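You operate a simulated robot arm through the tools that you are given. There is no shell and no other tool. Be economical: measure what you need, move in short steps, check, and stop when the job is done.

You are at the controls of a simulated two-armed robot. One attempt, no reset.

## Task
Pick up the funnel with one hand, pass it to the other hand and put it on the middle shelf of the low rack.

The check looks at the end state, three seconds after you hand in, the way a careful person would. Anything else that was tipped, shoved, dropped, spilled or broken makes it a failure.

## Robot
Two 7-joint arms with two-finger parallel grippers on one trunk, on a base that drives. Base frame: it is fixed to the floor where the robot stands at the start and does not move with it; the origin is under the middle of the robot, x ahead of it, y to its left, z up; the surface under the hand at the start is at about z = 0.85. Lengths are in m, angles in rad, forces in N, time in s.
The left shoulder is at the start at [0.062, 0.198, 1.079], the right one opposite. With the tool pointing down near the work surface each hand reaches from about 0.32 to 0.72 m from the robot's upright axis, wherever it stands, measured 20 degrees to its own side. Places, roughly: middle shelf of the low rack [-1, -2.5, 0.5]. Payload 1.57 kg a hand.
Tool frame (each hand has its own): the origin (TCP) lies between the finger pads and is the grasp point; the fingertips stand 0.03 m ahead of it; z points along the fingers, y is the line along which they close. Largest opening 0.11 m; finger width 0.024, thickness 0.012; the body of the gripper, 0.048 by 0.112 m, starts 0.078 m behind the TCP.
Orientation is that of the tool frame in the base frame, as [roll, pitch, yaw] about the fixed x, y, z axes, in that order (R = Rz(yaw) Ry(pitch) Rx(roll)). With the fingers straight down and closing along the base's y, the tool's x points along the base's -x, its y along +y and its z along -z.

## Interface
- The arms move only by the tool apply_moves. It takes "left_steps", "right_steps" or both (then of equal length, played together; a hand with none holds still); each is a list of rows, each an object (a shift or turn left out is 0, a gripper value left out holds the last) with "xyz": the shift along the tool's x, y, z in units of 100 mm (1.0 is 100 mm), a list of three; "rot": the turn, a rotation vector about the tool's x, y, z in units of 180 degrees (1.0 is 180 degrees), a list of three; "gripper": the opening, from 0 (shut) to 1 (fully open). In form: [{"xyz": [tx, ty, tz], "rot": [ax, ay, az], "gripper": gripper}, ...]. A call has 1 to 8 rows; each row is the pose to reach, as a shift and turn from the pose commanded when the call began, along the tool's axes at that moment. A call with a number of a shift or a turn outside -1 to 1 is refused whole. Each row takes 0.2 s and may step no farther than 0.05 m and 0.15 rad from the row before; otherwise, or with a gripper value out of range, the whole call is refused. A pose out of reach is approached as far as the arm can. The call stops where the force on the tool passes 40 N (or 10 N more than at its start, if that is more) or the arm is blocked; 0.2 s more then pass. The fingers move at their own pace (about 0.072 m/s each) and stop on an object; they squeeze with about 38 N. The grip force told is the motor's: it shows also when the fingers shut on nothing. Time passes only in rows, and 0.2 s behind the last, so rows that repeat a pose let the fingers close. The reply holds the time, the measured pose of the TCP, the force on the tool along the base axes, the opening and the grip force, in the units named above and with some noise, with the torque about the TCP (base axes, N m) and any sound that the robot's microphone picked up.
- Cameras (640 x 400 px; columns grow to the right, rows downward): "scene" is now at [0.101, 0.0086, 1.655]; the picture's right is [0.13, -0.99, 0.00], its down [-0.83, -0.11, -0.54] and it looks along [0.54, 0.07, -0.84] (base axes); focal length 263 px, centre (320, 200). "left" rides on the left gripper at [0.07, -0.016, -0.141] in its tool frame; the picture's right is [0.23, 0.97, 0.00], its down [-0.86, 0.20, -0.48] and it looks along [-0.47, 0.11, 0.88] (tool axes); focal length 222 px, centre (320, 200). "right" rides on the right gripper at [0.07, 0.016, -0.141] in its tool frame; the picture's right is [-0.23, 0.97, 0.00], its down [-0.85, -0.20, -0.48] and it looks along [-0.47, -0.11, 0.88] (tool axes); focal length 222 px, centre (320, 200). There is no depth. A picture from a camera that has moved, and an enlarged one, comes with that camera's place and axes in the base frame and with its lens.
- camera(camera): a new picture of that camera. The clock stands still meanwhile.
- slide_trunk(by): slides the trunk up (or, below 0, down) by that many m; the arms and the scene camera ride with it, the base frame stays. It gives what a move gives, with no picture.
- base_move(legs): drives the robot by 1 to 6 legs, each [ahead, left, turn to the left] in m, m and rad, along the robot's own axes; the way and the turn of a leg run together, so that a leg with both is an arc; at most 1.5 m and 3.142 rad a leg. The arms and the cameras ride along, it lands a little off, and it stops where it bumps. It gives what a move gives.
- head_to(pan, tilt): turns the head with the scene camera to pan (to the left, within 1.501 rad either way) and tilt (down, from -0.506 to 1.204), counted from straight ahead of the robot. It gives what a move gives.
- close_up(camera, box): a new picture of the part [left, top, right, bottom] of that camera's present view, enlarged. The clock stands still meanwhile.
- finish_job(): hands the job in; it is judged then, once.

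Work in short steps. Places have to be worked out from the pictures, the camera data and where the tool is seen: move nearer, look again, correct. Check each grasp and each placing, and mend what went wrong. You have 120 turns and 108 pictures in all, those below and enlarged ones among them. Open the grippers and draw the arms clear of the work before you hand the job in, unless the task says otherwise; then end with one line.

The tools are called after "Emit:" by a JSON object that holds its "api" and its "payload". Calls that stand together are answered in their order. apply_moves: Moves the arms, as the interface text tells. Its arguments: {"type":"object","properties":{"left_steps":{"type":"array","items":{"type":"object","properties":{"xyz":{"type":"array","items":{"type":"number"}},"rot":{"type":"array","items":{"type":"number"}},"gripper":{"type":"number"}}}},"right_steps":{"type":"array","items":{"type":"object","properties":{"xyz":{"type":"array","items":{"type":"number"}},"rot":{"type":"array","items":{"type":"number"}},"gripper":{"type":"number"}}}}},"required":[]} The other tools are called the same way: slide_trunk (by) slides the trunk up or down; base_move (legs) drives the base; head_to (pan, tilt) turns the head that bears the scene camera; camera (camera) takes a picture; close_up (camera, box) takes an enlarged picture of a part of a camera's view; finish_job () hands the job in.

At the start:

```text
time: 0.0
left_ee_pos: [0.3936, 0.3368, 1.1399]
left_orientation: [3.141, -0.001, -3.141]
left_force: [0.1, -0.2, -0.5]
left_ft_torque: [0.0, 0.02, 0.0]
left_gripper_width: 0.1102
left_gripper_force: 0.1
right_ee_pos: [0.3721, -0.0747, 1.103]
right_orientation: [3.142, -0.002, -3.141]
right_force: [-0.3, 0.0, 0.6]
right_ft_torque: [-0.02, 0.01, -0.01]
right_gripper_width: 0.11
right_gripper_force: 0.0
trunk travel left (down, up): [-0.675, 0.315]
robot x, y, heading: [0.0032, -0.0002, -0.007]
head pan, tilt: [0.126, 0.993]
```

scene: 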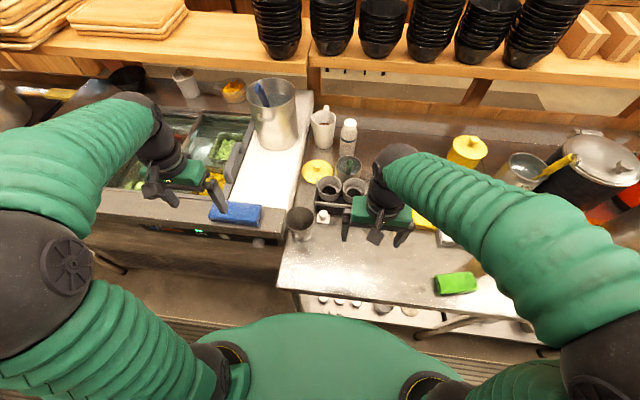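
right: 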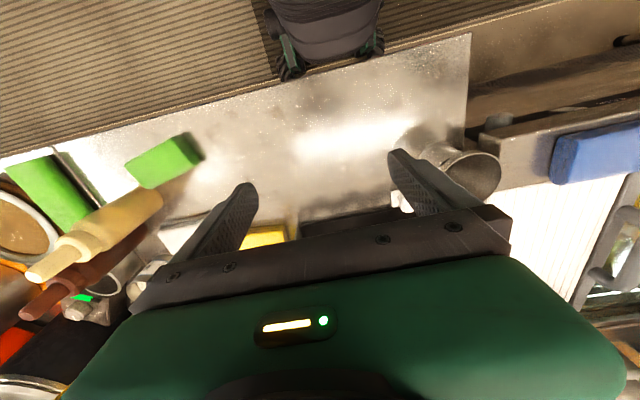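
left: 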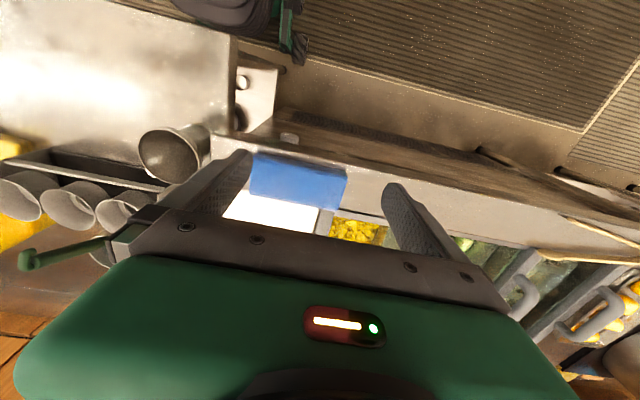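

I look closer at the work surface to find the funnel.

Emit:
{"api": "close_up", "payload": {"camera": "scene", "box": [240, 70, 400, 270]}}

Emit:
{"api": "close_up", "payload": {"camera": "scene", "box": [400, 110, 640, 310]}}

```text
2.00 times, centred on (320, 170) of scene
camera zoom: at [0.101, 0.0086, 1.655], right [0.13, -0.99, 0.0], down [-0.83, -0.11, -0.54], along [0.54, 0.07, -0.84], focal length 527 px, centre (320, 260)
```

zoom: 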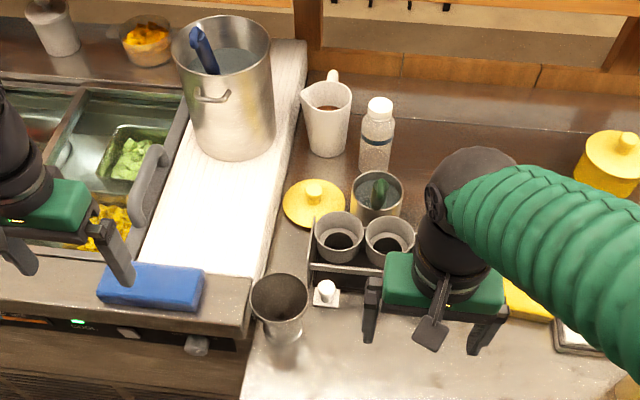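

```text
2.00 times, centred on (520, 210) of scene
camera zoom: at [0.101, 0.0086, 1.655], right [0.13, -0.99, 0.0], down [-0.83, -0.11, -0.54], along [0.54, 0.07, -0.84], focal length 527 px, centre (-80, 180)
```

zoom: 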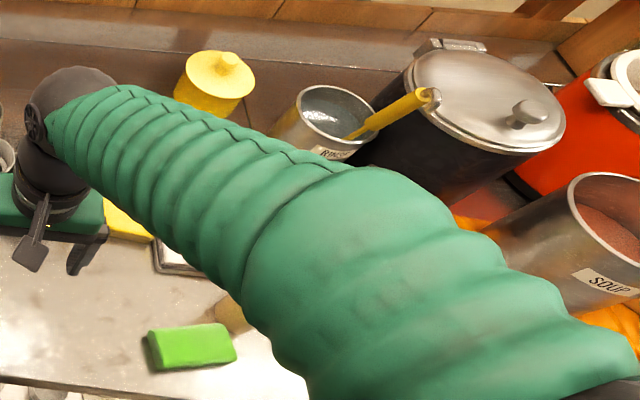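

The steel cone at scene (300,223) may be the funnel; I enlarge it in all views.

Emit:
{"api": "close_up", "payload": {"camera": "scene", "box": [268, 190, 348, 240]}}

Emit:
{"api": "close_up", "payload": {"camera": "left", "box": [110, 80, 270, 220]}}

Emit:
{"api": "close_up", "payload": {"camera": "right", "box": [360, 90, 560, 230]}}

```text
8.00 times, centred on (308, 215) of scene
camera zoom: at [0.101, 0.0086, 1.655], right [0.13, -0.99, 0.0], down [-0.83, -0.11, -0.54], along [0.54, 0.07, -0.84], focal length 2108 px, centre (416, 80)
```

zoom: 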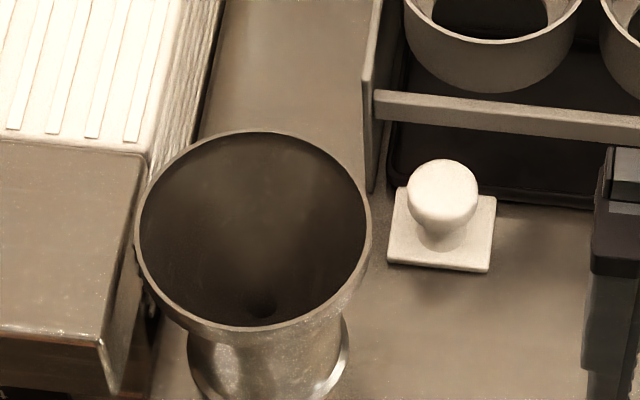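

```text
2.86 times, centred on (190, 150) of left
camera zoom: at [0.3233, 0.3196, 1.2804], right [-0.23, 0.97, 0.0], down [0.86, 0.2, 0.48], along [0.47, 0.11, -0.88], focal length 635 px, centre (691, 343)
```

zoom: 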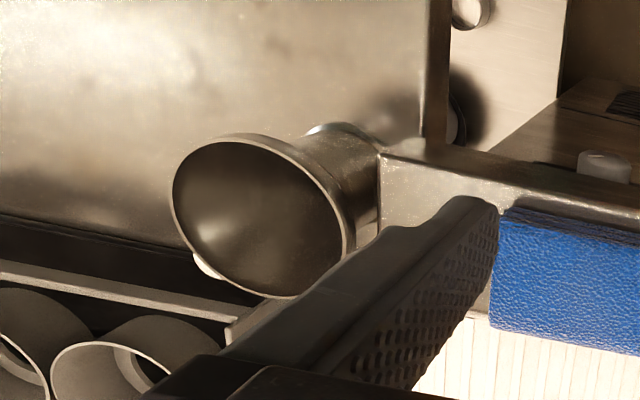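

```text
2.86 times, centred on (460, 160) of right
camera zoom: at [0.3046, -0.0589, 1.2449], right [0.23, 0.97, 0.0], down [0.86, -0.2, 0.48], along [0.47, -0.11, -0.88], focal length 635 px, centre (-80, 314)
```

zoom: 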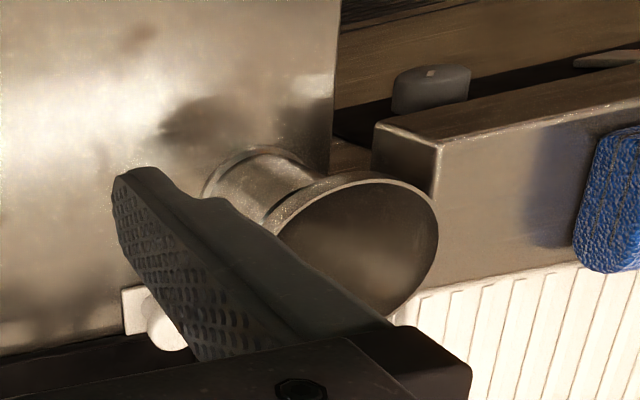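

The steel item has a wide 9 cm rim at about [0.48, 0.12, 0.95], likely the funnel. I tilt the left hand forward for a side view with its camera.

Emit:
{"api": "apply_moves", "payload": {"left_steps": [{"xyz": [0.07, -0.12, 0.15], "rot": [0, -0.042, 0]}, {"xyz": [0.14, -0.24, 0.3], "rot": [0, -0.084, 0]}, {"xyz": [0.21, -0.36, 0.45], "rot": [0, -0.126, 0]}, {"xyz": [0.28, -0.48, 0.6], "rot": [0, -0.168, 0]}, {"xyz": [0.35, -0.6, 0.75], "rot": [0, -0.21, 0]}, {"xyz": [0.4, -0.7, 0.9], "rot": [0, -0.25, 0]}]}}

Emit:
{"api": "camera", "payload": {"camera": "left"}}

Emit:
{"api": "camera", "payload": {"camera": "scene"}}

```text
time: 1.4
left_ee_pos: [0.4362, 0.3133, 1.0838]
left_orientation: [3.141, 0.779, 3.14]
left_force: [0.8, 0.6, -0.8]
left_ft_torque: [0.0, 0.0, 0.0]
left_gripper_width: 0.1099
left_gripper_force: 0.1
left hand out of reach, approached as far as the arm can: row 4, 5, 6
right_ee_pos: [0.3739, -0.0737, 1.1019]
right_orientation: [-3.139, -0.004, 3.14]
right_force: [0.4, 0.5, 0.0]
right_ft_torque: [0.0, 0.05, 0.03]
right_gripper_width: 0.1101
right_gripper_force: 0.1
trunk travel left (down, up): [-0.675, 0.315]
robot x, y, heading: [0.0014, 0.0005, -0.006]
head pan, tilt: [0.126, 0.993]
```

```text
99 pictures are left
camera left: at [0.2867, 0.2972, 1.1354], right [-0.16, 0.97, -0.16], down [0.27, 0.2, 0.94], along [0.95, 0.11, -0.3], focal length 222 px, centre (320, 200)
```

left: 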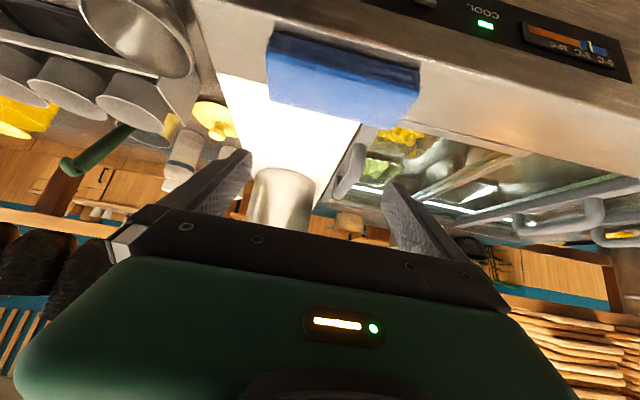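

```text
98 pictures are left
camera scene: at [0.1035, 0.0101, 1.6548], right [0.13, -0.99, 0.0], down [-0.83, -0.11, -0.54], along [0.54, 0.07, -0.84], focal length 263 px, centre (320, 200)
```

scene: 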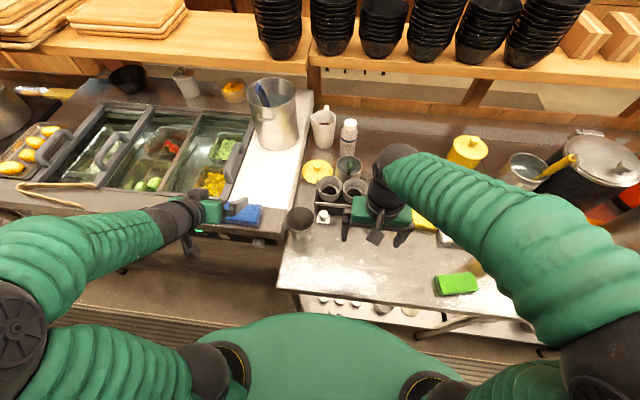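

I need more room; back the base 0.25 m (the aisle behind is clear), then look again.

Emit:
{"api": "base_move", "payload": {"legs": [[-0.25, 0, 0]]}}

Emit:
{"api": "camera", "payload": {"camera": "left"}}

Emit:
{"api": "camera", "payload": {"camera": "scene"}}

```text
time: 3.2
left_ee_pos: [0.1865, 0.3124, 1.0854]
left_orientation: [-3.14, 0.782, -3.14]
left_force: [-0.8, 0.1, 0.4]
left_ft_torque: [0.0, 0.0, -0.02]
left_gripper_width: 0.11
left_gripper_force: 0.0
right_ee_pos: [0.126, -0.0743, 1.1023]
right_orientation: [-3.141, 0.0, -3.14]
right_force: [-0.4, -0.9, 0.8]
right_ft_torque: [-0.01, 0.04, 0.02]
right_gripper_width: 0.11
right_gripper_force: 0.0
trunk travel left (down, up): [-0.675, 0.315]
robot x, y, heading: [-0.2506, 0.0007, 0.003]
head pan, tilt: [0.126, 0.993]
```

```text
97 pictures are left
camera left: at [0.0366, 0.2962, 1.136], right [-0.16, 0.97, -0.16], down [0.27, 0.2, 0.94], along [0.95, 0.11, -0.3], focal length 222 px, centre (320, 200)
```

left: 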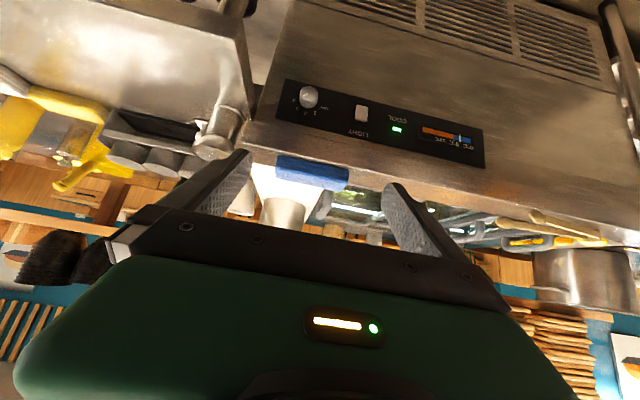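

```text
96 pictures are left
camera scene: at [-0.1463, 0.0085, 1.6548], right [0.13, -0.99, 0.0], down [-0.83, -0.11, -0.54], along [0.54, 0.07, -0.84], focal length 263 px, centre (320, 200)
```

scene: 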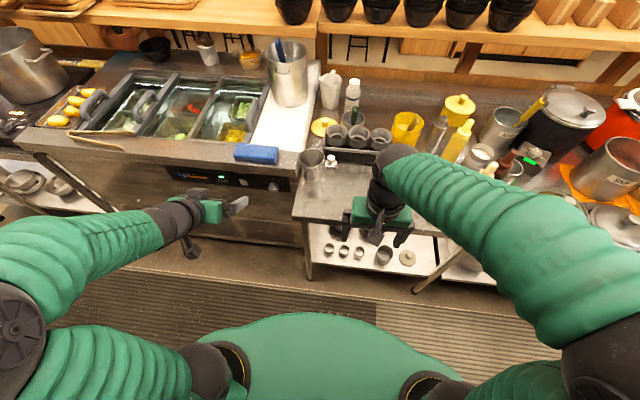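

Enlarge the funnel in both.

Emit:
{"api": "close_up", "payload": {"camera": "left", "box": [160, 90, 260, 170]}}

Emit:
{"api": "close_up", "payload": {"camera": "scene", "box": [280, 135, 360, 205]}}

```text
5.00 times, centred on (210, 130) of left
camera zoom: at [0.0366, 0.2962, 1.136], right [-0.16, 0.97, -0.16], down [0.27, 0.2, 0.94], along [0.95, 0.11, -0.3], focal length 1111 px, centre (870, 550)
```

zoom: 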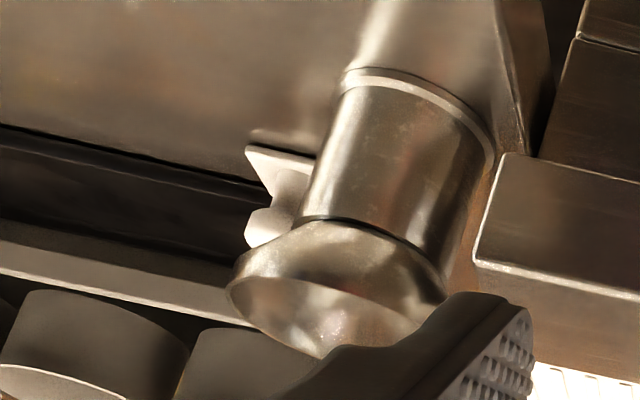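

```text
5.71 times, centred on (320, 170) of scene
camera zoom: at [-0.1463, 0.0085, 1.6548], right [0.13, -0.99, 0.0], down [-0.83, -0.11, -0.54], along [0.54, 0.07, -0.84], focal length 1505 px, centre (320, 371)
```

zoom: 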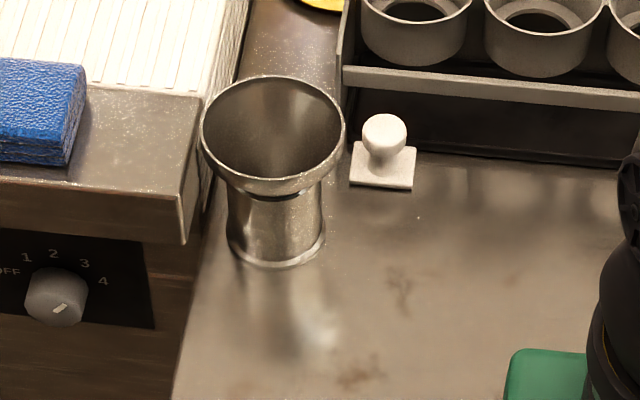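

The cone sits in a separate cylindrical stand, so it has to be lifted straight out. Before planning, I look toward the rack.

Emit:
{"api": "head_to", "payload": {"pan": -1.5, "tilt": 0.35}}

Emit:
{"api": "camera", "payload": {"camera": "scene"}}

```text
time: 4.9
left_ee_pos: [0.1855, 0.3133, 1.0854]
left_orientation: [-3.139, 0.784, -3.14]
left_force: [-0.1, 0.0, 0.7]
left_ft_torque: [-0.01, 0.01, 0.0]
left_gripper_width: 0.11
left_gripper_force: 0.1
right_ee_pos: [0.1241, -0.0744, 1.1028]
right_orientation: [3.141, -0.003, -3.139]
right_force: [0.4, -0.2, 0.7]
right_ft_torque: [0.01, 0.05, -0.01]
right_gripper_width: 0.1099
right_gripper_force: 0.0
trunk travel left (down, up): [-0.675, 0.315]
robot x, y, heading: [-0.2487, -0.0007, 0.0]
head pan, tilt: [-1.499, 0.351]
```

```text
93 pictures are left
camera scene: at [-0.2114, -0.0933, 1.7094], right [-1.0, -0.07, 0.0], down [-0.03, 0.34, -0.94], along [0.07, -0.94, -0.34], focal length 263 px, centre (320, 200)
```

scene: 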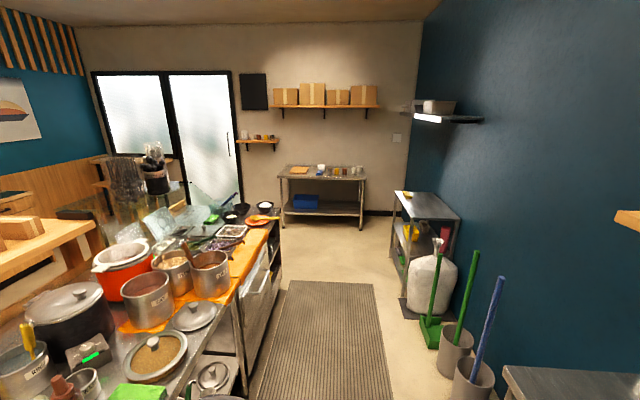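

Emit:
{"api": "close_up", "payload": {"camera": "scene", "box": [376, 170, 476, 340]}}

```text
2.35 times, centred on (426, 255) of scene
camera zoom: at [-0.2114, -0.0933, 1.7094], right [-1.0, -0.07, 0.0], down [-0.03, 0.34, -0.94], along [0.07, -0.94, -0.34], focal length 620 px, centre (71, 71)
```

zoom: 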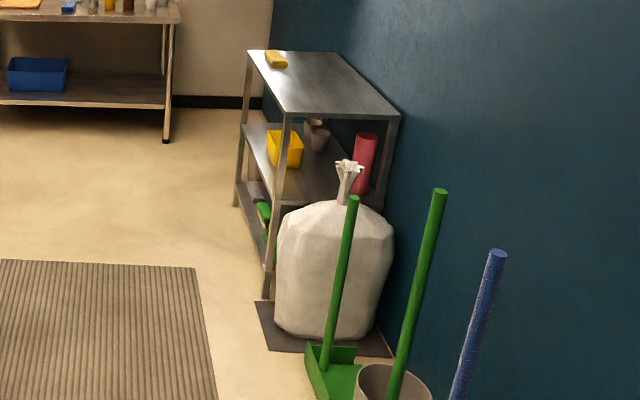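

The rack is open toward the aisle, with the middle shelf holding a yellow box in front and cups and a red canister behind. Now I untilt the left hand and turn the head back.

Emit:
{"api": "apply_moves", "payload": {"left_steps": [{"rot": [0, 0.042, 0]}, {"rot": [0, 0.084, 0]}, {"rot": [0, 0.126, 0]}, {"rot": [0, 0.168, 0]}, {"rot": [0, 0.21, 0]}, {"rot": [0, 0.25, 0]}]}}

Emit:
{"api": "head_to", "payload": {"pan": 0.1, "tilt": 0.9}}

```text
time: 6.3
left_ee_pos: [0.1855, 0.3135, 1.0857]
left_orientation: [3.141, -0.005, -3.141]
left_force: [0.2, -0.2, -0.6]
left_ft_torque: [0.0, 0.02, -0.01]
left_gripper_width: 0.1097
left_gripper_force: 0.0
right_ee_pos: [0.1234, -0.0744, 1.1023]
right_orientation: [-3.141, -0.002, -3.141]
right_force: [-0.4, 0.6, -0.2]
right_ft_torque: [0.01, 0.01, 0.01]
right_gripper_width: 0.1102
right_gripper_force: 0.0
trunk travel left (down, up): [-0.675, 0.315]
robot x, y, heading: [-0.25, -0.0012, 0.003]
head pan, tilt: [-1.499, 0.351]
```

```text
time: 8.0
left_ee_pos: [0.1842, 0.3129, 1.0877]
left_orientation: [-3.141, -0.002, -3.141]
left_force: [-0.8, -0.6, -0.3]
left_ft_torque: [0.0, 0.02, -0.01]
left_gripper_width: 0.1097
left_gripper_force: 0.1
right_ee_pos: [0.1228, -0.0751, 1.1041]
right_orientation: [-3.141, 0.0, -3.141]
right_force: [0.4, -0.2, -0.1]
right_ft_torque: [0.03, 0.02, 0.02]
right_gripper_width: 0.1101
right_gripper_force: 0.0
trunk travel left (down, up): [-0.675, 0.315]
robot x, y, heading: [-0.2472, 0.0002, -0.0]
head pan, tilt: [0.099, 0.901]
```

Now yaw the left hand by 90° so its fingers close along x, and draw the right hand to the right.

Emit:
{"api": "apply_moves", "payload": {"left_steps": [{"rot": [0, 0, 0.045]}, {"rot": [0, 0, 0.09]}, {"rot": [0, 0, 0.135]}, {"rot": [0, 0, 0.18]}, {"rot": [0, 0, 0.225]}, {"rot": [0, 0, 0.27]}], "right_steps": [{"xyz": [0, -0.2, 0]}, {"xyz": [0, -0.4, 0]}, {"xyz": [0, -0.6, 0]}, {"xyz": [0, -0.8, 0]}, {"xyz": [0, -1, 0]}, {"xyz": [0, -1, 0]}]}}

Emit:
{"api": "apply_moves", "payload": {"left_steps": [{"rot": [0, 0, 0.045]}, {"rot": [0, 0, 0.09]}, {"rot": [0, 0, 0.135]}, {"rot": [0, 0, 0.18]}, {"rot": [0, 0, 0.23]}], "right_steps": [{"xyz": [0, -0.2, 0]}, {"xyz": [0, -0.4, 0]}, {"xyz": [0, -0.6, 0]}, {"xyz": [0, -0.8, 0]}, {"xyz": [0, -0.9, 0]}]}}

Emit:
{"api": "camera", "payload": {"camera": "scene"}}

```text
time: 9.4
left_ee_pos: [0.1824, 0.3134, 1.0873]
left_orientation: [-3.139, 0.001, 2.292]
left_force: [-0.4, -0.7, -0.3]
left_ft_torque: [-0.02, -0.06, 0.01]
left_gripper_width: 0.1102
left_gripper_force: 0.1
right_ee_pos: [0.1232, -0.1757, 1.1031]
right_orientation: [3.141, 0.001, -3.138]
right_force: [-0.2, -1.1, -0.3]
right_ft_torque: [-0.03, -0.01, 0.0]
right_gripper_width: 0.1102
right_gripper_force: 0.0
trunk travel left (down, up): [-0.675, 0.315]
robot x, y, heading: [-0.2508, 0.0022, 0.006]
head pan, tilt: [0.099, 0.901]
```

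```text
refused: row 5 steps farther than a row can; nothing moved
```

```text
91 pictures are left
camera scene: at [-0.1431, 0.0068, 1.6617], right [0.1, -0.99, 0.0], down [-0.78, -0.08, -0.62], along [0.62, 0.06, -0.78], focal length 263 px, centre (320, 200)
```

scene: 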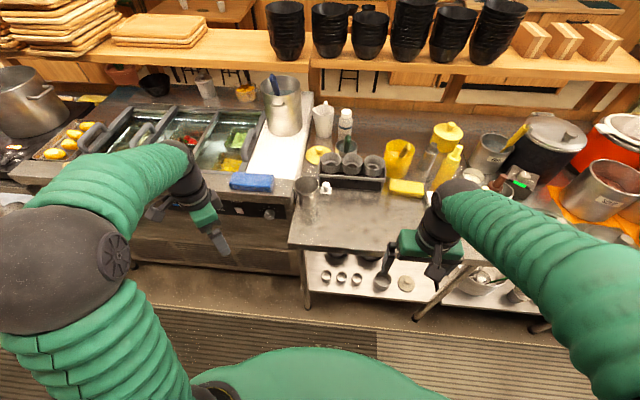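

Finish the yaw, then raise a bit.

Emit:
{"api": "apply_moves", "payload": {"left_steps": [{"xyz": [0, 0, -0.1], "rot": [0, 0, 0.046]}, {"xyz": [0, 0, -0.2], "rot": [0, 0, 0.092]}, {"xyz": [0, 0, -0.3], "rot": [0, 0, 0.138]}, {"xyz": [0, 0, -0.4], "rot": [0, 0, 0.184]}, {"xyz": [0, 0, -0.5], "rot": [0, 0, 0.23]}], "right_steps": [{"xyz": [0, -0.2, 0]}, {"xyz": [0, -0.4, 0]}, {"xyz": [0, -0.6, 0]}, {"xyz": [0, -0.8, 0]}, {"xyz": [0, -0.9, 0]}]}}

Emit:
{"api": "base_move", "payload": {"legs": [[0.12, 0, 0]]}}

Emit:
{"api": "camera", "payload": {"camera": "left"}}

Emit:
{"api": "close_up", "payload": {"camera": "scene", "box": [260, 160, 360, 240]}}

```text
time: 10.6
left_ee_pos: [0.184, 0.312, 1.1364]
left_orientation: [-3.141, 0.001, 1.568]
left_force: [0.2, 0.1, -0.2]
left_ft_torque: [0.0, -0.02, 0.0]
left_gripper_width: 0.1099
left_gripper_force: 0.0
right_ee_pos: [0.123, -0.265, 1.1029]
right_orientation: [3.141, 0.0, -3.138]
right_force: [0.4, 0.9, 0.2]
right_ft_torque: [-0.05, 0.0, -0.01]
right_gripper_width: 0.1099
right_gripper_force: 0.1
trunk travel left (down, up): [-0.675, 0.315]
robot x, y, heading: [-0.2465, 0.0038, -0.001]
head pan, tilt: [0.099, 0.901]
```

```text
time: 11.8
left_ee_pos: [0.3026, 0.3139, 1.136]
left_orientation: [-3.141, 0.0, 1.571]
left_force: [0.3, 1.1, 0.3]
left_ft_torque: [0.01, -0.01, -0.01]
left_gripper_width: 0.11
left_gripper_force: 0.1
right_ee_pos: [0.2403, -0.2639, 1.1043]
right_orientation: [3.142, 0.003, -3.141]
right_force: [-0.3, 1.0, -0.2]
right_ft_torque: [-0.02, -0.04, 0.01]
right_gripper_width: 0.1097
right_gripper_force: 0.1
trunk travel left (down, up): [-0.675, 0.315]
robot x, y, heading: [-0.1306, -0.0009, 0.0]
head pan, tilt: [0.099, 0.901]
```

```text
90 pictures are left
camera left: at [0.2862, 0.3821, 1.2775], right [0.97, 0.23, 0.0], down [0.2, -0.85, 0.48], along [0.11, -0.47, -0.88], focal length 222 px, centre (320, 200)
```

left: 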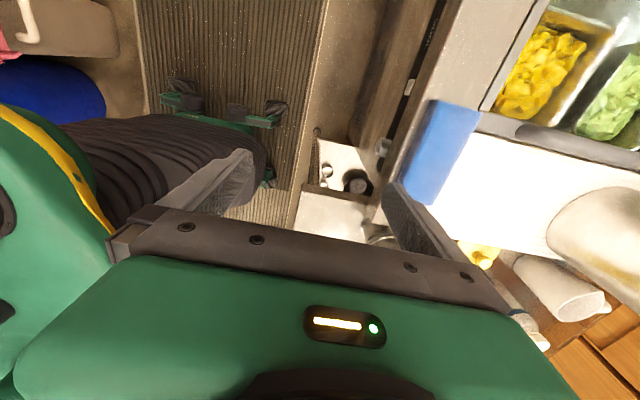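

```text
5.00 times, centred on (310, 200) of scene
camera zoom: at [-0.0272, 0.0064, 1.662], right [0.1, -0.99, 0.0], down [-0.78, -0.08, -0.62], along [0.62, 0.06, -0.78], focal length 1317 px, centre (370, 200)
```

zoom: 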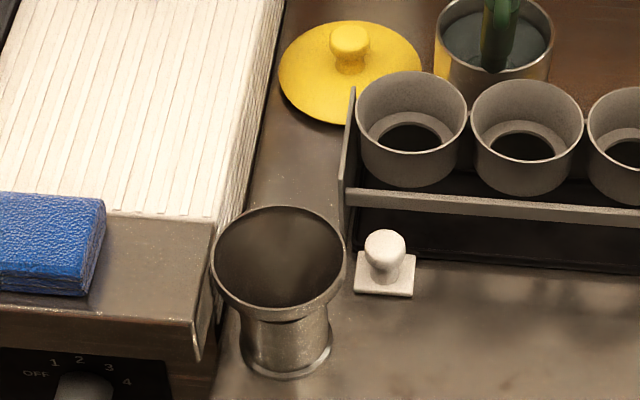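

Rim centre now reads [0.484, 0.117, 0.949]. I move the left hand above it at z ≈ 1.07, in two calls.

Emit:
{"api": "apply_moves", "payload": {"left_steps": [{"xyz": [-0.25, 0.23, 0]}, {"xyz": [-0.5, 0.45, 0]}, {"xyz": [-0.75, 0.68, 0]}, {"xyz": [-1, 0.9, 0]}]}}

Emit:
{"api": "apply_moves", "payload": {"left_steps": [{"xyz": [-0.25, 0.23, 0.1]}, {"xyz": [-0.5, 0.46, 0.2]}, {"xyz": [-0.75, 0.7, 0.4]}, {"xyz": [-0.97, 0.91, 0.6]}, {"xyz": [-0.97, 0.91, 0.6]}]}}

Emit:
{"api": "camera", "payload": {"camera": "left"}}

Emit:
{"api": "camera", "payload": {"camera": "scene"}}

```text
time: 12.8
left_ee_pos: [0.3943, 0.2115, 1.1349]
left_orientation: [-3.141, 0.0, 1.571]
left_force: [0.7, 0.3, 0.2]
left_ft_torque: [0.01, 0.0, 0.01]
left_gripper_width: 0.1099
left_gripper_force: 0.0
right_ee_pos: [0.2437, -0.2654, 1.1027]
right_orientation: [3.141, -0.003, -3.141]
right_force: [0.0, -0.2, 0.7]
right_ft_torque: [-0.02, 0.01, 0.0]
right_gripper_width: 0.1101
right_gripper_force: 0.1
trunk travel left (down, up): [-0.675, 0.315]
robot x, y, heading: [-0.1305, -0.0019, 0.003]
head pan, tilt: [0.099, 0.901]
```

```text
time: 14.0
left_ee_pos: [0.4867, 0.1135, 1.0758]
left_orientation: [3.141, 0.0, 1.572]
left_force: [-0.1, 0.6, 0.0]
left_ft_torque: [0.03, -0.02, 0.0]
left_gripper_width: 0.1099
left_gripper_force: 0.1
right_ee_pos: [0.2419, -0.2635, 1.1032]
right_orientation: [3.141, 0.0, -3.141]
right_force: [-0.2, -0.3, 0.5]
right_ft_torque: [0.03, -0.03, 0.01]
right_gripper_width: 0.11
right_gripper_force: 0.1
trunk travel left (down, up): [-0.675, 0.315]
robot x, y, heading: [-0.1318, 0.0013, 0.003]
head pan, tilt: [0.099, 0.901]
```

```text
88 pictures are left
camera left: at [0.4697, 0.1827, 1.2167], right [0.97, 0.23, 0.0], down [0.2, -0.86, 0.48], along [0.11, -0.47, -0.88], focal length 222 px, centre (320, 200)
```

left: 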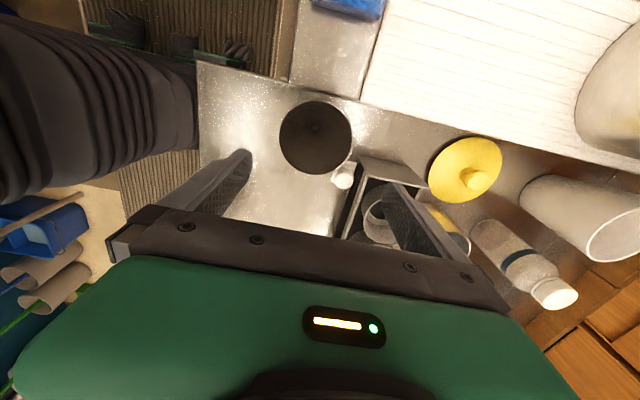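

```text
87 pictures are left
camera scene: at [-0.0232, 0.0055, 1.6617], right [0.1, -0.99, 0.0], down [-0.78, -0.08, -0.62], along [0.62, 0.06, -0.78], focal length 263 px, centre (320, 200)
```

scene: 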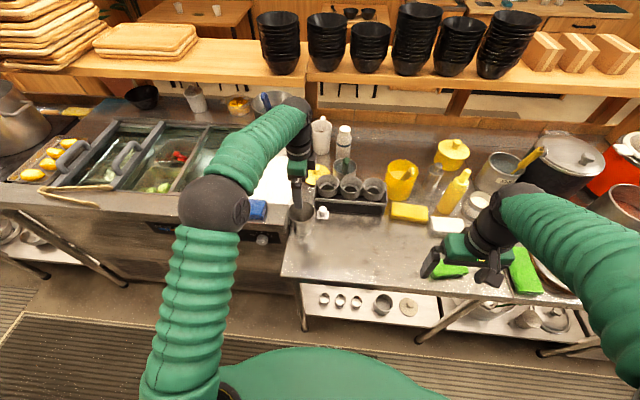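

Left camera puts the rim at about [0.479, 0.120]. I correct slightly and descend to z ≈ 0.985, just above the rim with tips at 0.955, then check.

Emit:
{"api": "apply_moves", "payload": {"left_steps": [{"xyz": [0.03, -0.03, 0.0]}, {"xyz": [0.03, -0.04, 0.4]}, {"xyz": [0.03, -0.04, 0.75]}, {"xyz": [0.03, -0.04, 0.85]}, {"xyz": [0.03, -0.04, 0.85]}]}}

Emit:
{"api": "camera", "payload": {"camera": "left"}}

Emit:
{"api": "close_up", "payload": {"camera": "scene", "box": [260, 160, 360, 240]}}

```text
time: 15.2
left_ee_pos: [0.4804, 0.1166, 0.9909]
left_orientation: [-3.141, 0.002, 1.57]
left_force: [0.0, 0.3, -0.1]
left_ft_torque: [-0.05, 0.01, -0.02]
left_gripper_width: 0.1099
left_gripper_force: 0.0
right_ee_pos: [0.2418, -0.2651, 1.1035]
right_orientation: [3.14, 0.001, -3.141]
right_force: [-0.1, 0.5, -0.2]
right_ft_torque: [-0.01, 0.0, -0.02]
right_gripper_width: 0.1102
right_gripper_force: 0.0
trunk travel left (down, up): [-0.675, 0.315]
robot x, y, heading: [-0.1286, -0.0026, 0.003]
head pan, tilt: [0.099, 0.901]
```

```text
86 pictures are left
camera left: at [0.4645, 0.1855, 1.1313], right [0.97, 0.23, 0.0], down [0.2, -0.86, 0.48], along [0.11, -0.47, -0.88], focal length 222 px, centre (320, 200)
```

left: 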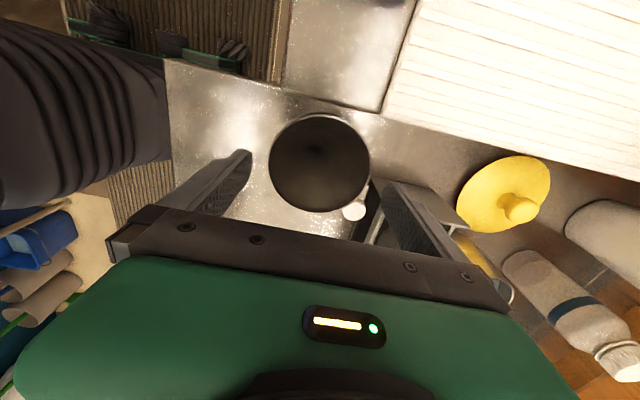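

```text
5.00 times, centred on (310, 200) of scene
camera zoom: at [-0.0229, 0.0054, 1.6617], right [0.1, -0.99, 0.0], down [-0.78, -0.08, -0.62], along [0.62, 0.06, -0.79], focal length 1317 px, centre (370, 200)
```

zoom: 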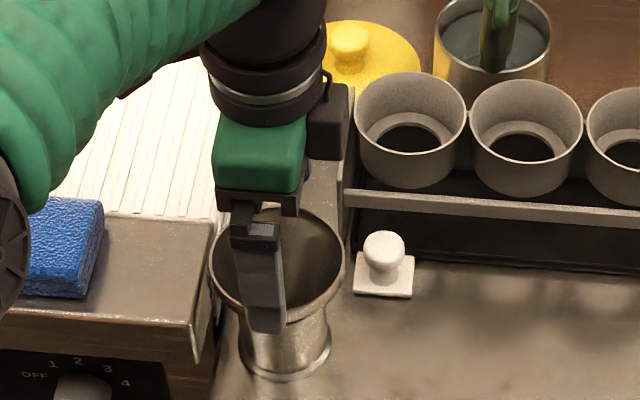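

Alignment agrees from both views (rim ≈ [0.480, 0.120]). Descend to z ≈ 0.945 with fingers outside the rim.

Emit:
{"api": "apply_moves", "payload": {"left_steps": [{"xyz": [0.03, 0, 0.15]}, {"xyz": [0.03, 0, 0.3]}, {"xyz": [0.03, 0, 0.46]}, {"xyz": [0.03, 0, 0.46]}]}}

Emit:
{"api": "close_up", "payload": {"camera": "scene", "box": [270, 180, 340, 240]}}

Emit:
{"api": "camera", "payload": {"camera": "left"}}

```text
time: 16.2
left_ee_pos: [0.4813, 0.1217, 0.9444]
left_orientation: [-3.14, 0.001, 1.569]
left_force: [-0.1, -0.1, -0.2]
left_ft_torque: [-0.01, 0.01, 0.0]
left_gripper_width: 0.1099
left_gripper_force: 0.1
right_ee_pos: [0.2418, -0.2653, 1.1028]
right_orientation: [3.141, -0.001, 3.14]
right_force: [0.8, 0.4, -0.3]
right_ft_torque: [-0.02, -0.03, 0.03]
right_gripper_width: 0.1099
right_gripper_force: 0.0
trunk travel left (down, up): [-0.675, 0.315]
robot x, y, heading: [-0.1324, -0.0004, 0.005]
head pan, tilt: [0.099, 0.901]
```

```text
6.67 times, centred on (305, 210) of scene
camera zoom: at [-0.0228, 0.0055, 1.6617], right [0.1, -0.99, 0.0], down [-0.78, -0.08, -0.62], along [0.62, 0.06, -0.79], focal length 1756 px, centre (420, 133)
```

zoom: 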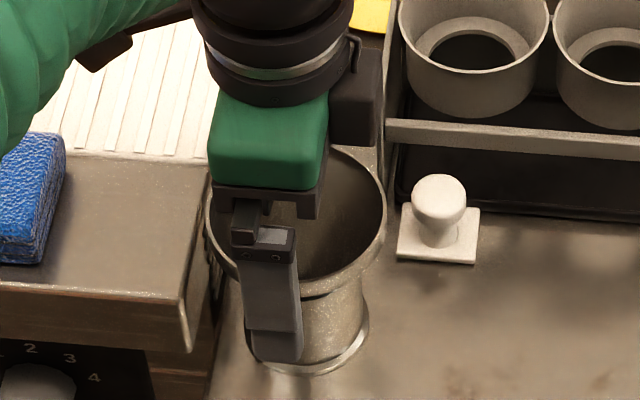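

```text
83 pictures are left
camera left: at [0.4638, 0.1902, 1.0852], right [0.97, 0.23, 0.0], down [0.2, -0.86, 0.48], along [0.11, -0.47, -0.88], focal length 222 px, centre (320, 200)
```

left: 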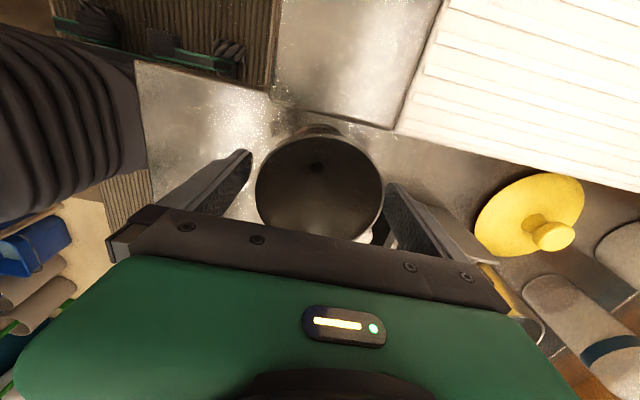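

Fingers bracket the rim. Nudge 2 mm and close gently, watching the force.

Emit:
{"api": "apply_moves", "payload": {"left_steps": [{"xyz": [-0.02, 0, 0], "gripper": 0.85}, {"xyz": [-0.02, 0, 0], "gripper": 0.75}, {"xyz": [-0.02, 0, 0], "gripper": 0.7}, {"xyz": [-0.02, 0, 0], "gripper": 0.7}]}}

Emit:
{"api": "camera", "payload": {"camera": "left"}}

```text
time: 17.2
left_ee_pos: [0.4821, 0.1196, 0.9446]
left_orientation: [-3.14, 0.001, 1.57]
left_force: [2.3, 1.1, 1.1]
left_ft_torque: [0.02, -0.05, -0.02]
left_gripper_width: 0.0882
left_gripper_force: 37.5
right_ee_pos: [0.2431, -0.2655, 1.1034]
right_orientation: [3.141, 0.0, -3.142]
right_force: [-0.2, -0.4, 0.0]
right_ft_torque: [0.02, 0.0, 0.01]
right_gripper_width: 0.1101
right_gripper_force: 0.0
trunk travel left (down, up): [-0.675, 0.315]
robot x, y, heading: [-0.133, 0.0007, -0.002]
head pan, tilt: [0.099, 0.901]
```

```text
82 pictures are left
camera left: at [0.4644, 0.1887, 1.0855], right [0.97, 0.23, 0.0], down [0.2, -0.86, 0.48], along [0.11, -0.47, -0.88], focal length 222 px, centre (320, 200)
```

left: 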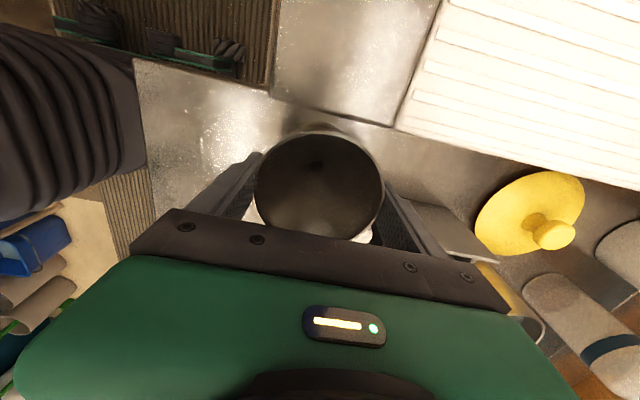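

Gripped at 0.088 m with 37.5 N. I lift straight up slowly by 3 cm and look.

Emit:
{"api": "apply_moves", "payload": {"left_steps": [{"xyz": [0, 0, -0.1], "gripper": 0.6}, {"xyz": [0, 0, -0.2]}, {"xyz": [0, 0, -0.3]}, {"xyz": [0, 0, -0.3]}]}}

Emit:
{"api": "close_up", "payload": {"camera": "scene", "box": [260, 160, 360, 240]}}

```text
time: 18.2
left_ee_pos: [0.4801, 0.1184, 0.9742]
left_orientation: [-3.141, 0.0, 1.569]
left_force: [0.9, 0.4, -1.5]
left_ft_torque: [0.0, -0.02, 0.0]
left_gripper_width: 0.088
left_gripper_force: 37.9
right_ee_pos: [0.2431, -0.2644, 1.1034]
right_orientation: [-3.141, -0.001, 3.14]
right_force: [0.8, -0.8, -0.3]
right_ft_torque: [0.02, 0.01, 0.03]
right_gripper_width: 0.11
right_gripper_force: 0.1
trunk travel left (down, up): [-0.675, 0.315]
robot x, y, heading: [-0.1314, -0.003, 0.001]
head pan, tilt: [0.099, 0.901]
```

```text
5.00 times, centred on (310, 200) of scene
camera zoom: at [-0.0225, 0.0055, 1.6617], right [0.1, -0.99, 0.0], down [-0.78, -0.08, -0.62], along [0.62, 0.06, -0.79], focal length 1317 px, centre (370, 200)
```

zoom: 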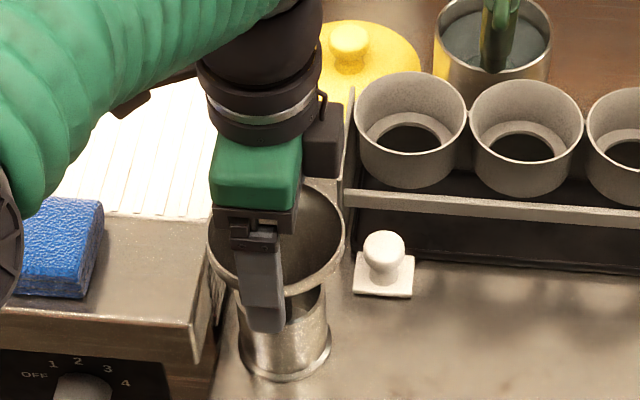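

The funnel rises and the stand stays. Continue straight up 10 cm.

Emit:
{"api": "apply_moves", "payload": {"left_steps": [{"xyz": [0, 0, -0.2]}, {"xyz": [0, 0, -0.4]}, {"xyz": [0, 0, -0.6]}, {"xyz": [0, 0, -0.8]}, {"xyz": [0, 0, -1]}, {"xyz": [0, 0, -1]}]}}

Emit:
{"api": "close_up", "payload": {"camera": "scene", "box": [240, 130, 370, 240]}}

Emit:
{"api": "camera", "payload": {"camera": "right"}}

```text
time: 19.6
left_ee_pos: [0.4818, 0.1189, 1.075]
left_orientation: [-3.14, 0.001, 1.57]
left_force: [0.4, 0.8, -0.9]
left_ft_torque: [-0.01, 0.01, -0.01]
left_gripper_width: 0.0879
left_gripper_force: 37.8
right_ee_pos: [0.242, -0.2643, 1.1042]
right_orientation: [3.141, -0.002, -3.141]
right_force: [0.4, 0.1, 0.1]
right_ft_torque: [0.01, 0.04, 0.0]
right_gripper_width: 0.11
right_gripper_force: 0.0
trunk travel left (down, up): [-0.675, 0.315]
robot x, y, heading: [-0.1313, 0.0031, -0.0]
head pan, tilt: [0.099, 0.901]
```

```text
3.64 times, centred on (305, 185) of scene
camera zoom: at [-0.0222, 0.0055, 1.6616], right [0.1, -0.99, 0.0], down [-0.78, -0.08, -0.62], along [0.62, 0.06, -0.79], focal length 958 px, centre (374, 254)
```

zoom: 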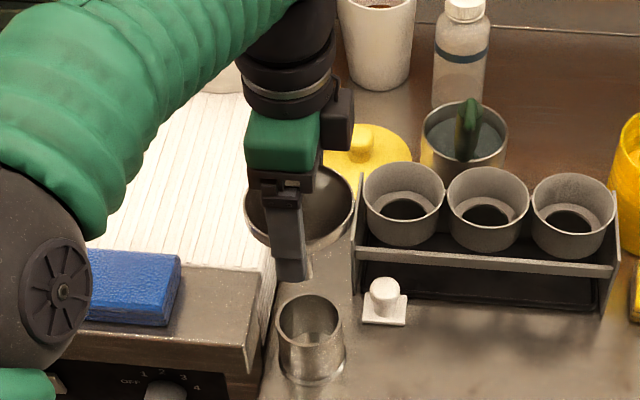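

```text
79 pictures are left
camera right: at [0.1743, -0.2491, 1.2449], right [0.23, 0.97, 0.0], down [0.86, -0.2, 0.48], along [0.47, -0.11, -0.88], focal length 222 px, centre (320, 200)
```

right: 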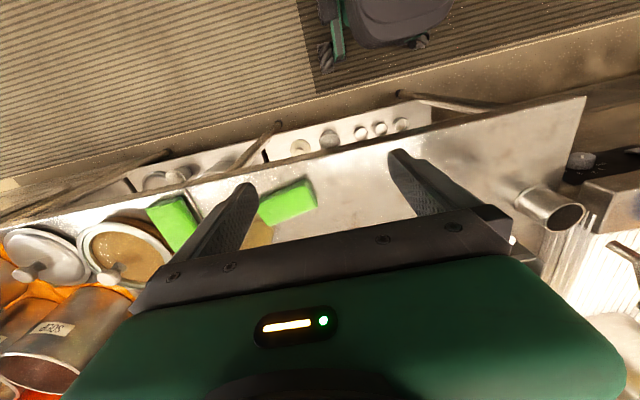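

The funnel is out. Raise 4 cm and back the base off into the aisle.

Emit:
{"api": "apply_moves", "payload": {"left_steps": [{"xyz": [0, 0, -0.2]}, {"xyz": [0, 0, -0.4]}, {"xyz": [0, 0, -0.5]}]}}

Emit:
{"api": "base_move", "payload": {"legs": [[-0.27, 0, 0]]}}

Emit:
{"api": "camera", "payload": {"camera": "scene"}}

Emit:
{"api": "camera", "payload": {"camera": "right"}}

```text
time: 20.4
left_ee_pos: [0.4809, 0.1192, 1.1254]
left_orientation: [-3.14, 0.001, 1.571]
left_force: [0.0, 0.8, -0.1]
left_ft_torque: [0.01, 0.04, 0.0]
left_gripper_width: 0.0882
left_gripper_force: 37.8
right_ee_pos: [0.2427, -0.2656, 1.1022]
right_orientation: [-3.141, 0.0, 3.141]
right_force: [-0.8, -1.1, -0.5]
right_ft_torque: [0.04, 0.0, 0.0]
right_gripper_width: 0.1099
right_gripper_force: 0.1
trunk travel left (down, up): [-0.675, 0.315]
robot x, y, heading: [-0.1325, -0.0011, 0.0]
head pan, tilt: [0.099, 0.901]
```

```text
time: 22.3
left_ee_pos: [0.2176, 0.119, 1.1272]
left_orientation: [3.141, -0.001, 1.57]
left_force: [-0.1, 0.2, -0.7]
left_ft_torque: [-0.02, 0.01, 0.0]
left_gripper_width: 0.0881
left_gripper_force: 38.3
right_ee_pos: [-0.0206, -0.2654, 1.1037]
right_orientation: [3.141, 0.0, -3.141]
right_force: [0.3, -0.2, 0.4]
right_ft_torque: [0.02, -0.04, 0.02]
right_gripper_width: 0.1101
right_gripper_force: 0.1
trunk travel left (down, up): [-0.675, 0.315]
robot x, y, heading: [-0.3926, -0.0005, -0.001]
head pan, tilt: [0.099, 0.901]
stopped in leg 1: the robot was blocked; the commanded pose is now the measured one
```

```text
78 pictures are left
camera scene: at [-0.2845, 0.006, 1.6617], right [0.1, -0.99, 0.0], down [-0.78, -0.08, -0.62], along [0.62, 0.06, -0.78], focal length 263 px, centre (320, 200)
```

scene: 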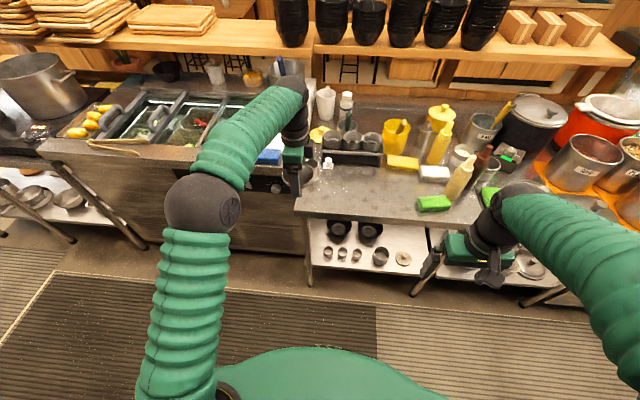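

```text
77 pictures are left
camera right: at [-0.0898, -0.249, 1.2456], right [0.23, 0.97, 0.0], down [0.85, -0.2, 0.48], along [0.47, -0.11, -0.88], focal length 222 px, centre (320, 200)
```

right: 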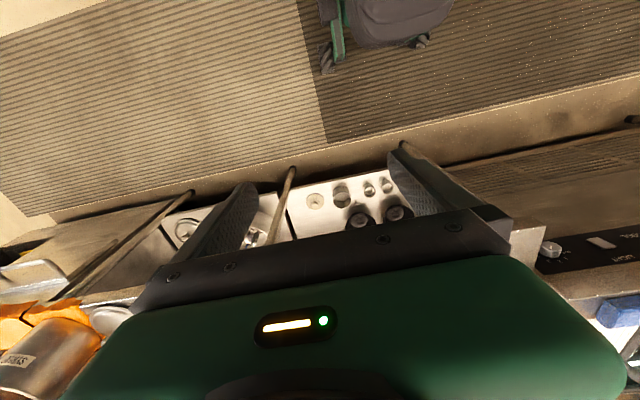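

The base was blocked behind at x = -0.39. I move forward a little and look to both sides for what it touched.

Emit:
{"api": "base_move", "payload": {"legs": [[0.06, 0, 0]]}}

Emit:
{"api": "head_to", "payload": {"pan": -1.5, "tilt": 0.7}}

Emit:
{"api": "camera", "payload": {"camera": "scene"}}

Emit:
{"api": "head_to", "payload": {"pan": 1.5, "tilt": 0.7}}

Emit:
{"api": "camera", "payload": {"camera": "scene"}}

```text
time: 23.3
left_ee_pos: [0.2711, 0.1179, 1.1282]
left_orientation: [3.137, -0.002, 1.569]
left_force: [-0.1, 0.0, 0.1]
left_ft_torque: [0.02, 0.0, 0.01]
left_gripper_width: 0.0882
left_gripper_force: 38.4
right_ee_pos: [0.0334, -0.2649, 1.1064]
right_orientation: [3.141, 0.007, -3.141]
right_force: [-0.1, 0.4, 0.3]
right_ft_torque: [0.01, 0.02, 0.0]
right_gripper_width: 0.1101
right_gripper_force: 0.2
trunk travel left (down, up): [-0.675, 0.315]
robot x, y, heading: [-0.3311, -0.0039, -0.0]
head pan, tilt: [0.099, 0.901]
```

```text
time: 25.0
left_ee_pos: [0.2773, 0.1182, 1.125]
left_orientation: [-3.14, -0.001, 1.569]
left_force: [-1.0, 0.6, 0.0]
left_ft_torque: [-0.02, -0.04, -0.04]
left_gripper_width: 0.0883
left_gripper_force: 37.8
right_ee_pos: [0.04, -0.2645, 1.1031]
right_orientation: [-3.141, 0.002, 3.14]
right_force: [0.4, 0.7, 0.9]
right_ft_torque: [0.0, -0.02, -0.01]
right_gripper_width: 0.1098
right_gripper_force: 0.0
trunk travel left (down, up): [-0.675, 0.315]
robot x, y, heading: [-0.335, -0.002, -0.001]
head pan, tilt: [-1.499, 0.7]
```

```text
76 pictures are left
camera scene: at [-0.2942, -0.087, 1.678], right [-1.0, -0.07, 0.0], down [-0.05, 0.64, -0.76], along [0.05, -0.76, -0.64], focal length 263 px, centre (320, 200)
```

scene: 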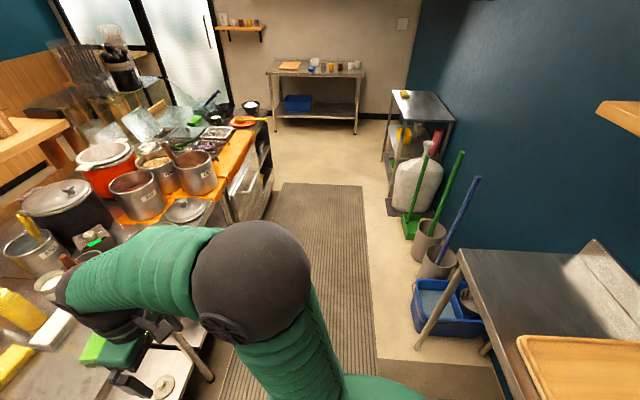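

```text
time: 27.6
left_ee_pos: [0.2775, 0.1184, 1.1248]
left_orientation: [-3.14, 0.001, 1.569]
left_force: [-0.2, 0.4, -0.7]
left_ft_torque: [-0.01, -0.02, 0.0]
left_gripper_width: 0.088
left_gripper_force: 38.4
right_ee_pos: [0.0404, -0.2654, 1.1033]
right_orientation: [3.14, 0.0, 3.139]
right_force: [-1.0, 0.0, -0.5]
right_ft_torque: [-0.01, -0.04, 0.02]
right_gripper_width: 0.1101
right_gripper_force: 0.0
trunk travel left (down, up): [-0.675, 0.315]
robot x, y, heading: [-0.3353, -0.0004, -0.003]
head pan, tilt: [1.499, 0.7]
```

```text
75 pictures are left
camera scene: at [-0.2937, 0.0826, 1.678], right [1.0, -0.07, 0.0], down [-0.05, -0.64, -0.77], along [0.05, 0.76, -0.64], focal length 263 px, centre (320, 200)
```

scene: 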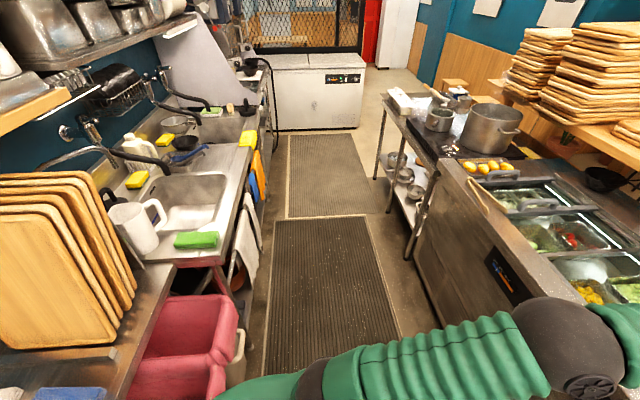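

Only the rear bench was touched; nothing was disturbed. Now I pitch the right hand forward toward horizontal for the receive, and look at the funnel.

Emit:
{"api": "head_to", "payload": {"pan": 0.1, "tilt": 0.9}}

Emit:
{"api": "apply_moves", "payload": {"right_steps": [{"xyz": [-0.1, 0.1, 0.0], "rot": [0, -0.042, 0]}, {"xyz": [-0.2, 0.2, 0.0], "rot": [0, -0.084, 0]}, {"xyz": [-0.35, 0.2, 0.0], "rot": [0, -0.126, 0]}, {"xyz": [-0.5, 0.2, 0.0], "rot": [0, -0.168, 0]}, {"xyz": [-0.65, 0.2, 0.0], "rot": [0, -0.21, 0]}, {"xyz": [-0.8, 0.2, 0.0], "rot": [0, -0.25, 0]}]}}

Emit:
{"api": "apply_moves", "payload": {"right_steps": [{"xyz": [0, 0, 0.0], "rot": [0, -0.042, 0]}, {"xyz": [0, 0, 0.0], "rot": [0, -0.084, 0]}, {"xyz": [0, 0, 0.0], "rot": [0, -0.126, 0]}, {"xyz": [0, 0, 0.0], "rot": [0, -0.168, 0]}, {"xyz": [0, 0, 0.0], "rot": [0, -0.21, 0]}, {"xyz": [0, 0, 0.0], "rot": [0, -0.25, 0]}]}}

Emit:
{"api": "camera", "payload": {"camera": "right"}}

Emit:
{"api": "camera", "payload": {"camera": "scene"}}

```text
time: 29.1
left_ee_pos: [0.2791, 0.1194, 1.1249]
left_orientation: [-3.14, -0.001, 1.569]
left_force: [-0.7, -0.1, 0.0]
left_ft_torque: [-0.05, 0.0, 0.0]
left_gripper_width: 0.0879
left_gripper_force: 38.3
right_ee_pos: [0.0385, -0.2665, 1.104]
right_orientation: [-3.141, 0.0, 3.141]
right_force: [0.5, -0.7, -0.9]
right_ft_torque: [-0.04, 0.01, -0.01]
right_gripper_width: 0.11
right_gripper_force: 0.1
trunk travel left (down, up): [-0.675, 0.315]
robot x, y, heading: [-0.331, -0.0035, 0.001]
head pan, tilt: [0.099, 0.901]
```

```text
time: 30.5
left_ee_pos: [0.2788, 0.1147, 1.1246]
left_orientation: [-3.14, -0.001, 1.57]
left_force: [0.3, -0.4, -0.4]
left_ft_torque: [0.04, -0.01, -0.02]
left_gripper_width: 0.0883
left_gripper_force: 38.2
right_ee_pos: [0.1206, -0.2505, 1.103]
right_orientation: [3.139, 0.788, 3.135]
right_force: [0.3, 0.5, -0.7]
right_ft_torque: [-0.02, 0.02, -0.05]
right_gripper_width: 0.1098
right_gripper_force: 0.0
trunk travel left (down, up): [-0.675, 0.315]
robot x, y, heading: [-0.3316, -0.0001, 0.005]
head pan, tilt: [0.099, 0.901]
```

```text
time: 31.9
left_ee_pos: [0.2785, 0.118, 1.1248]
left_orientation: [-3.14, 0.001, 1.57]
left_force: [-1.6, 0.2, -2.0]
left_ft_torque: [0.01, -0.01, 0.01]
left_gripper_width: 0.0881
left_gripper_force: 38.1
right_ee_pos: [0.2055, -0.2712, 1.1872]
right_orientation: [2.837, 1.569, 2.836]
right_force: [0.1, 0.4, 0.1]
right_ft_torque: [0.01, 0.01, -0.01]
right_gripper_width: 0.1101
right_gripper_force: 0.0
right hand out of reach, approached as far as the arm can: row 1, 2, 3, 4, 5, 6
trunk travel left (down, up): [-0.675, 0.315]
robot x, y, heading: [-0.3325, -0.0008, 0.001]
head pan, tilt: [0.099, 0.901]
```

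```text
74 pictures are left
camera right: at [0.0655, -0.2547, 1.1184], right [0.0, 0.97, 0.23], down [-0.48, -0.2, 0.86], along [0.88, -0.11, 0.46], focal length 222 px, centre (320, 200)
```

right: 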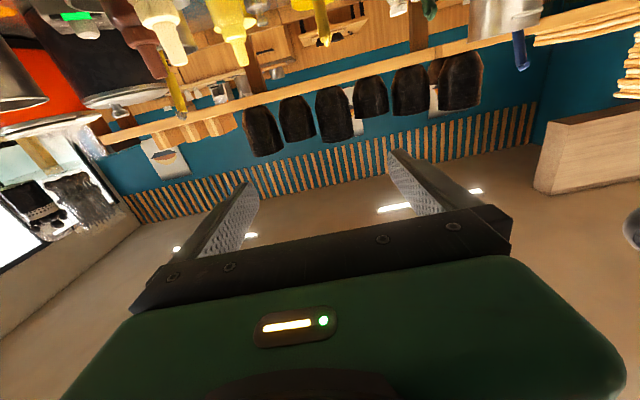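

```text
73 pictures are left
camera scene: at [-0.2244, 0.0049, 1.6616], right [0.1, -1.0, 0.0], down [-0.78, -0.08, -0.62], along [0.62, 0.06, -0.79], focal length 263 px, centre (320, 200)
```

scene: 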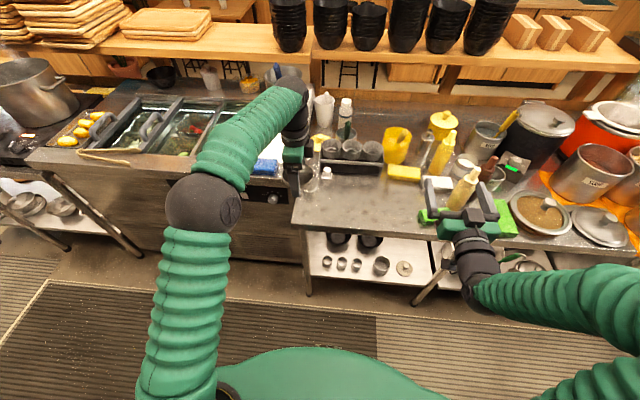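

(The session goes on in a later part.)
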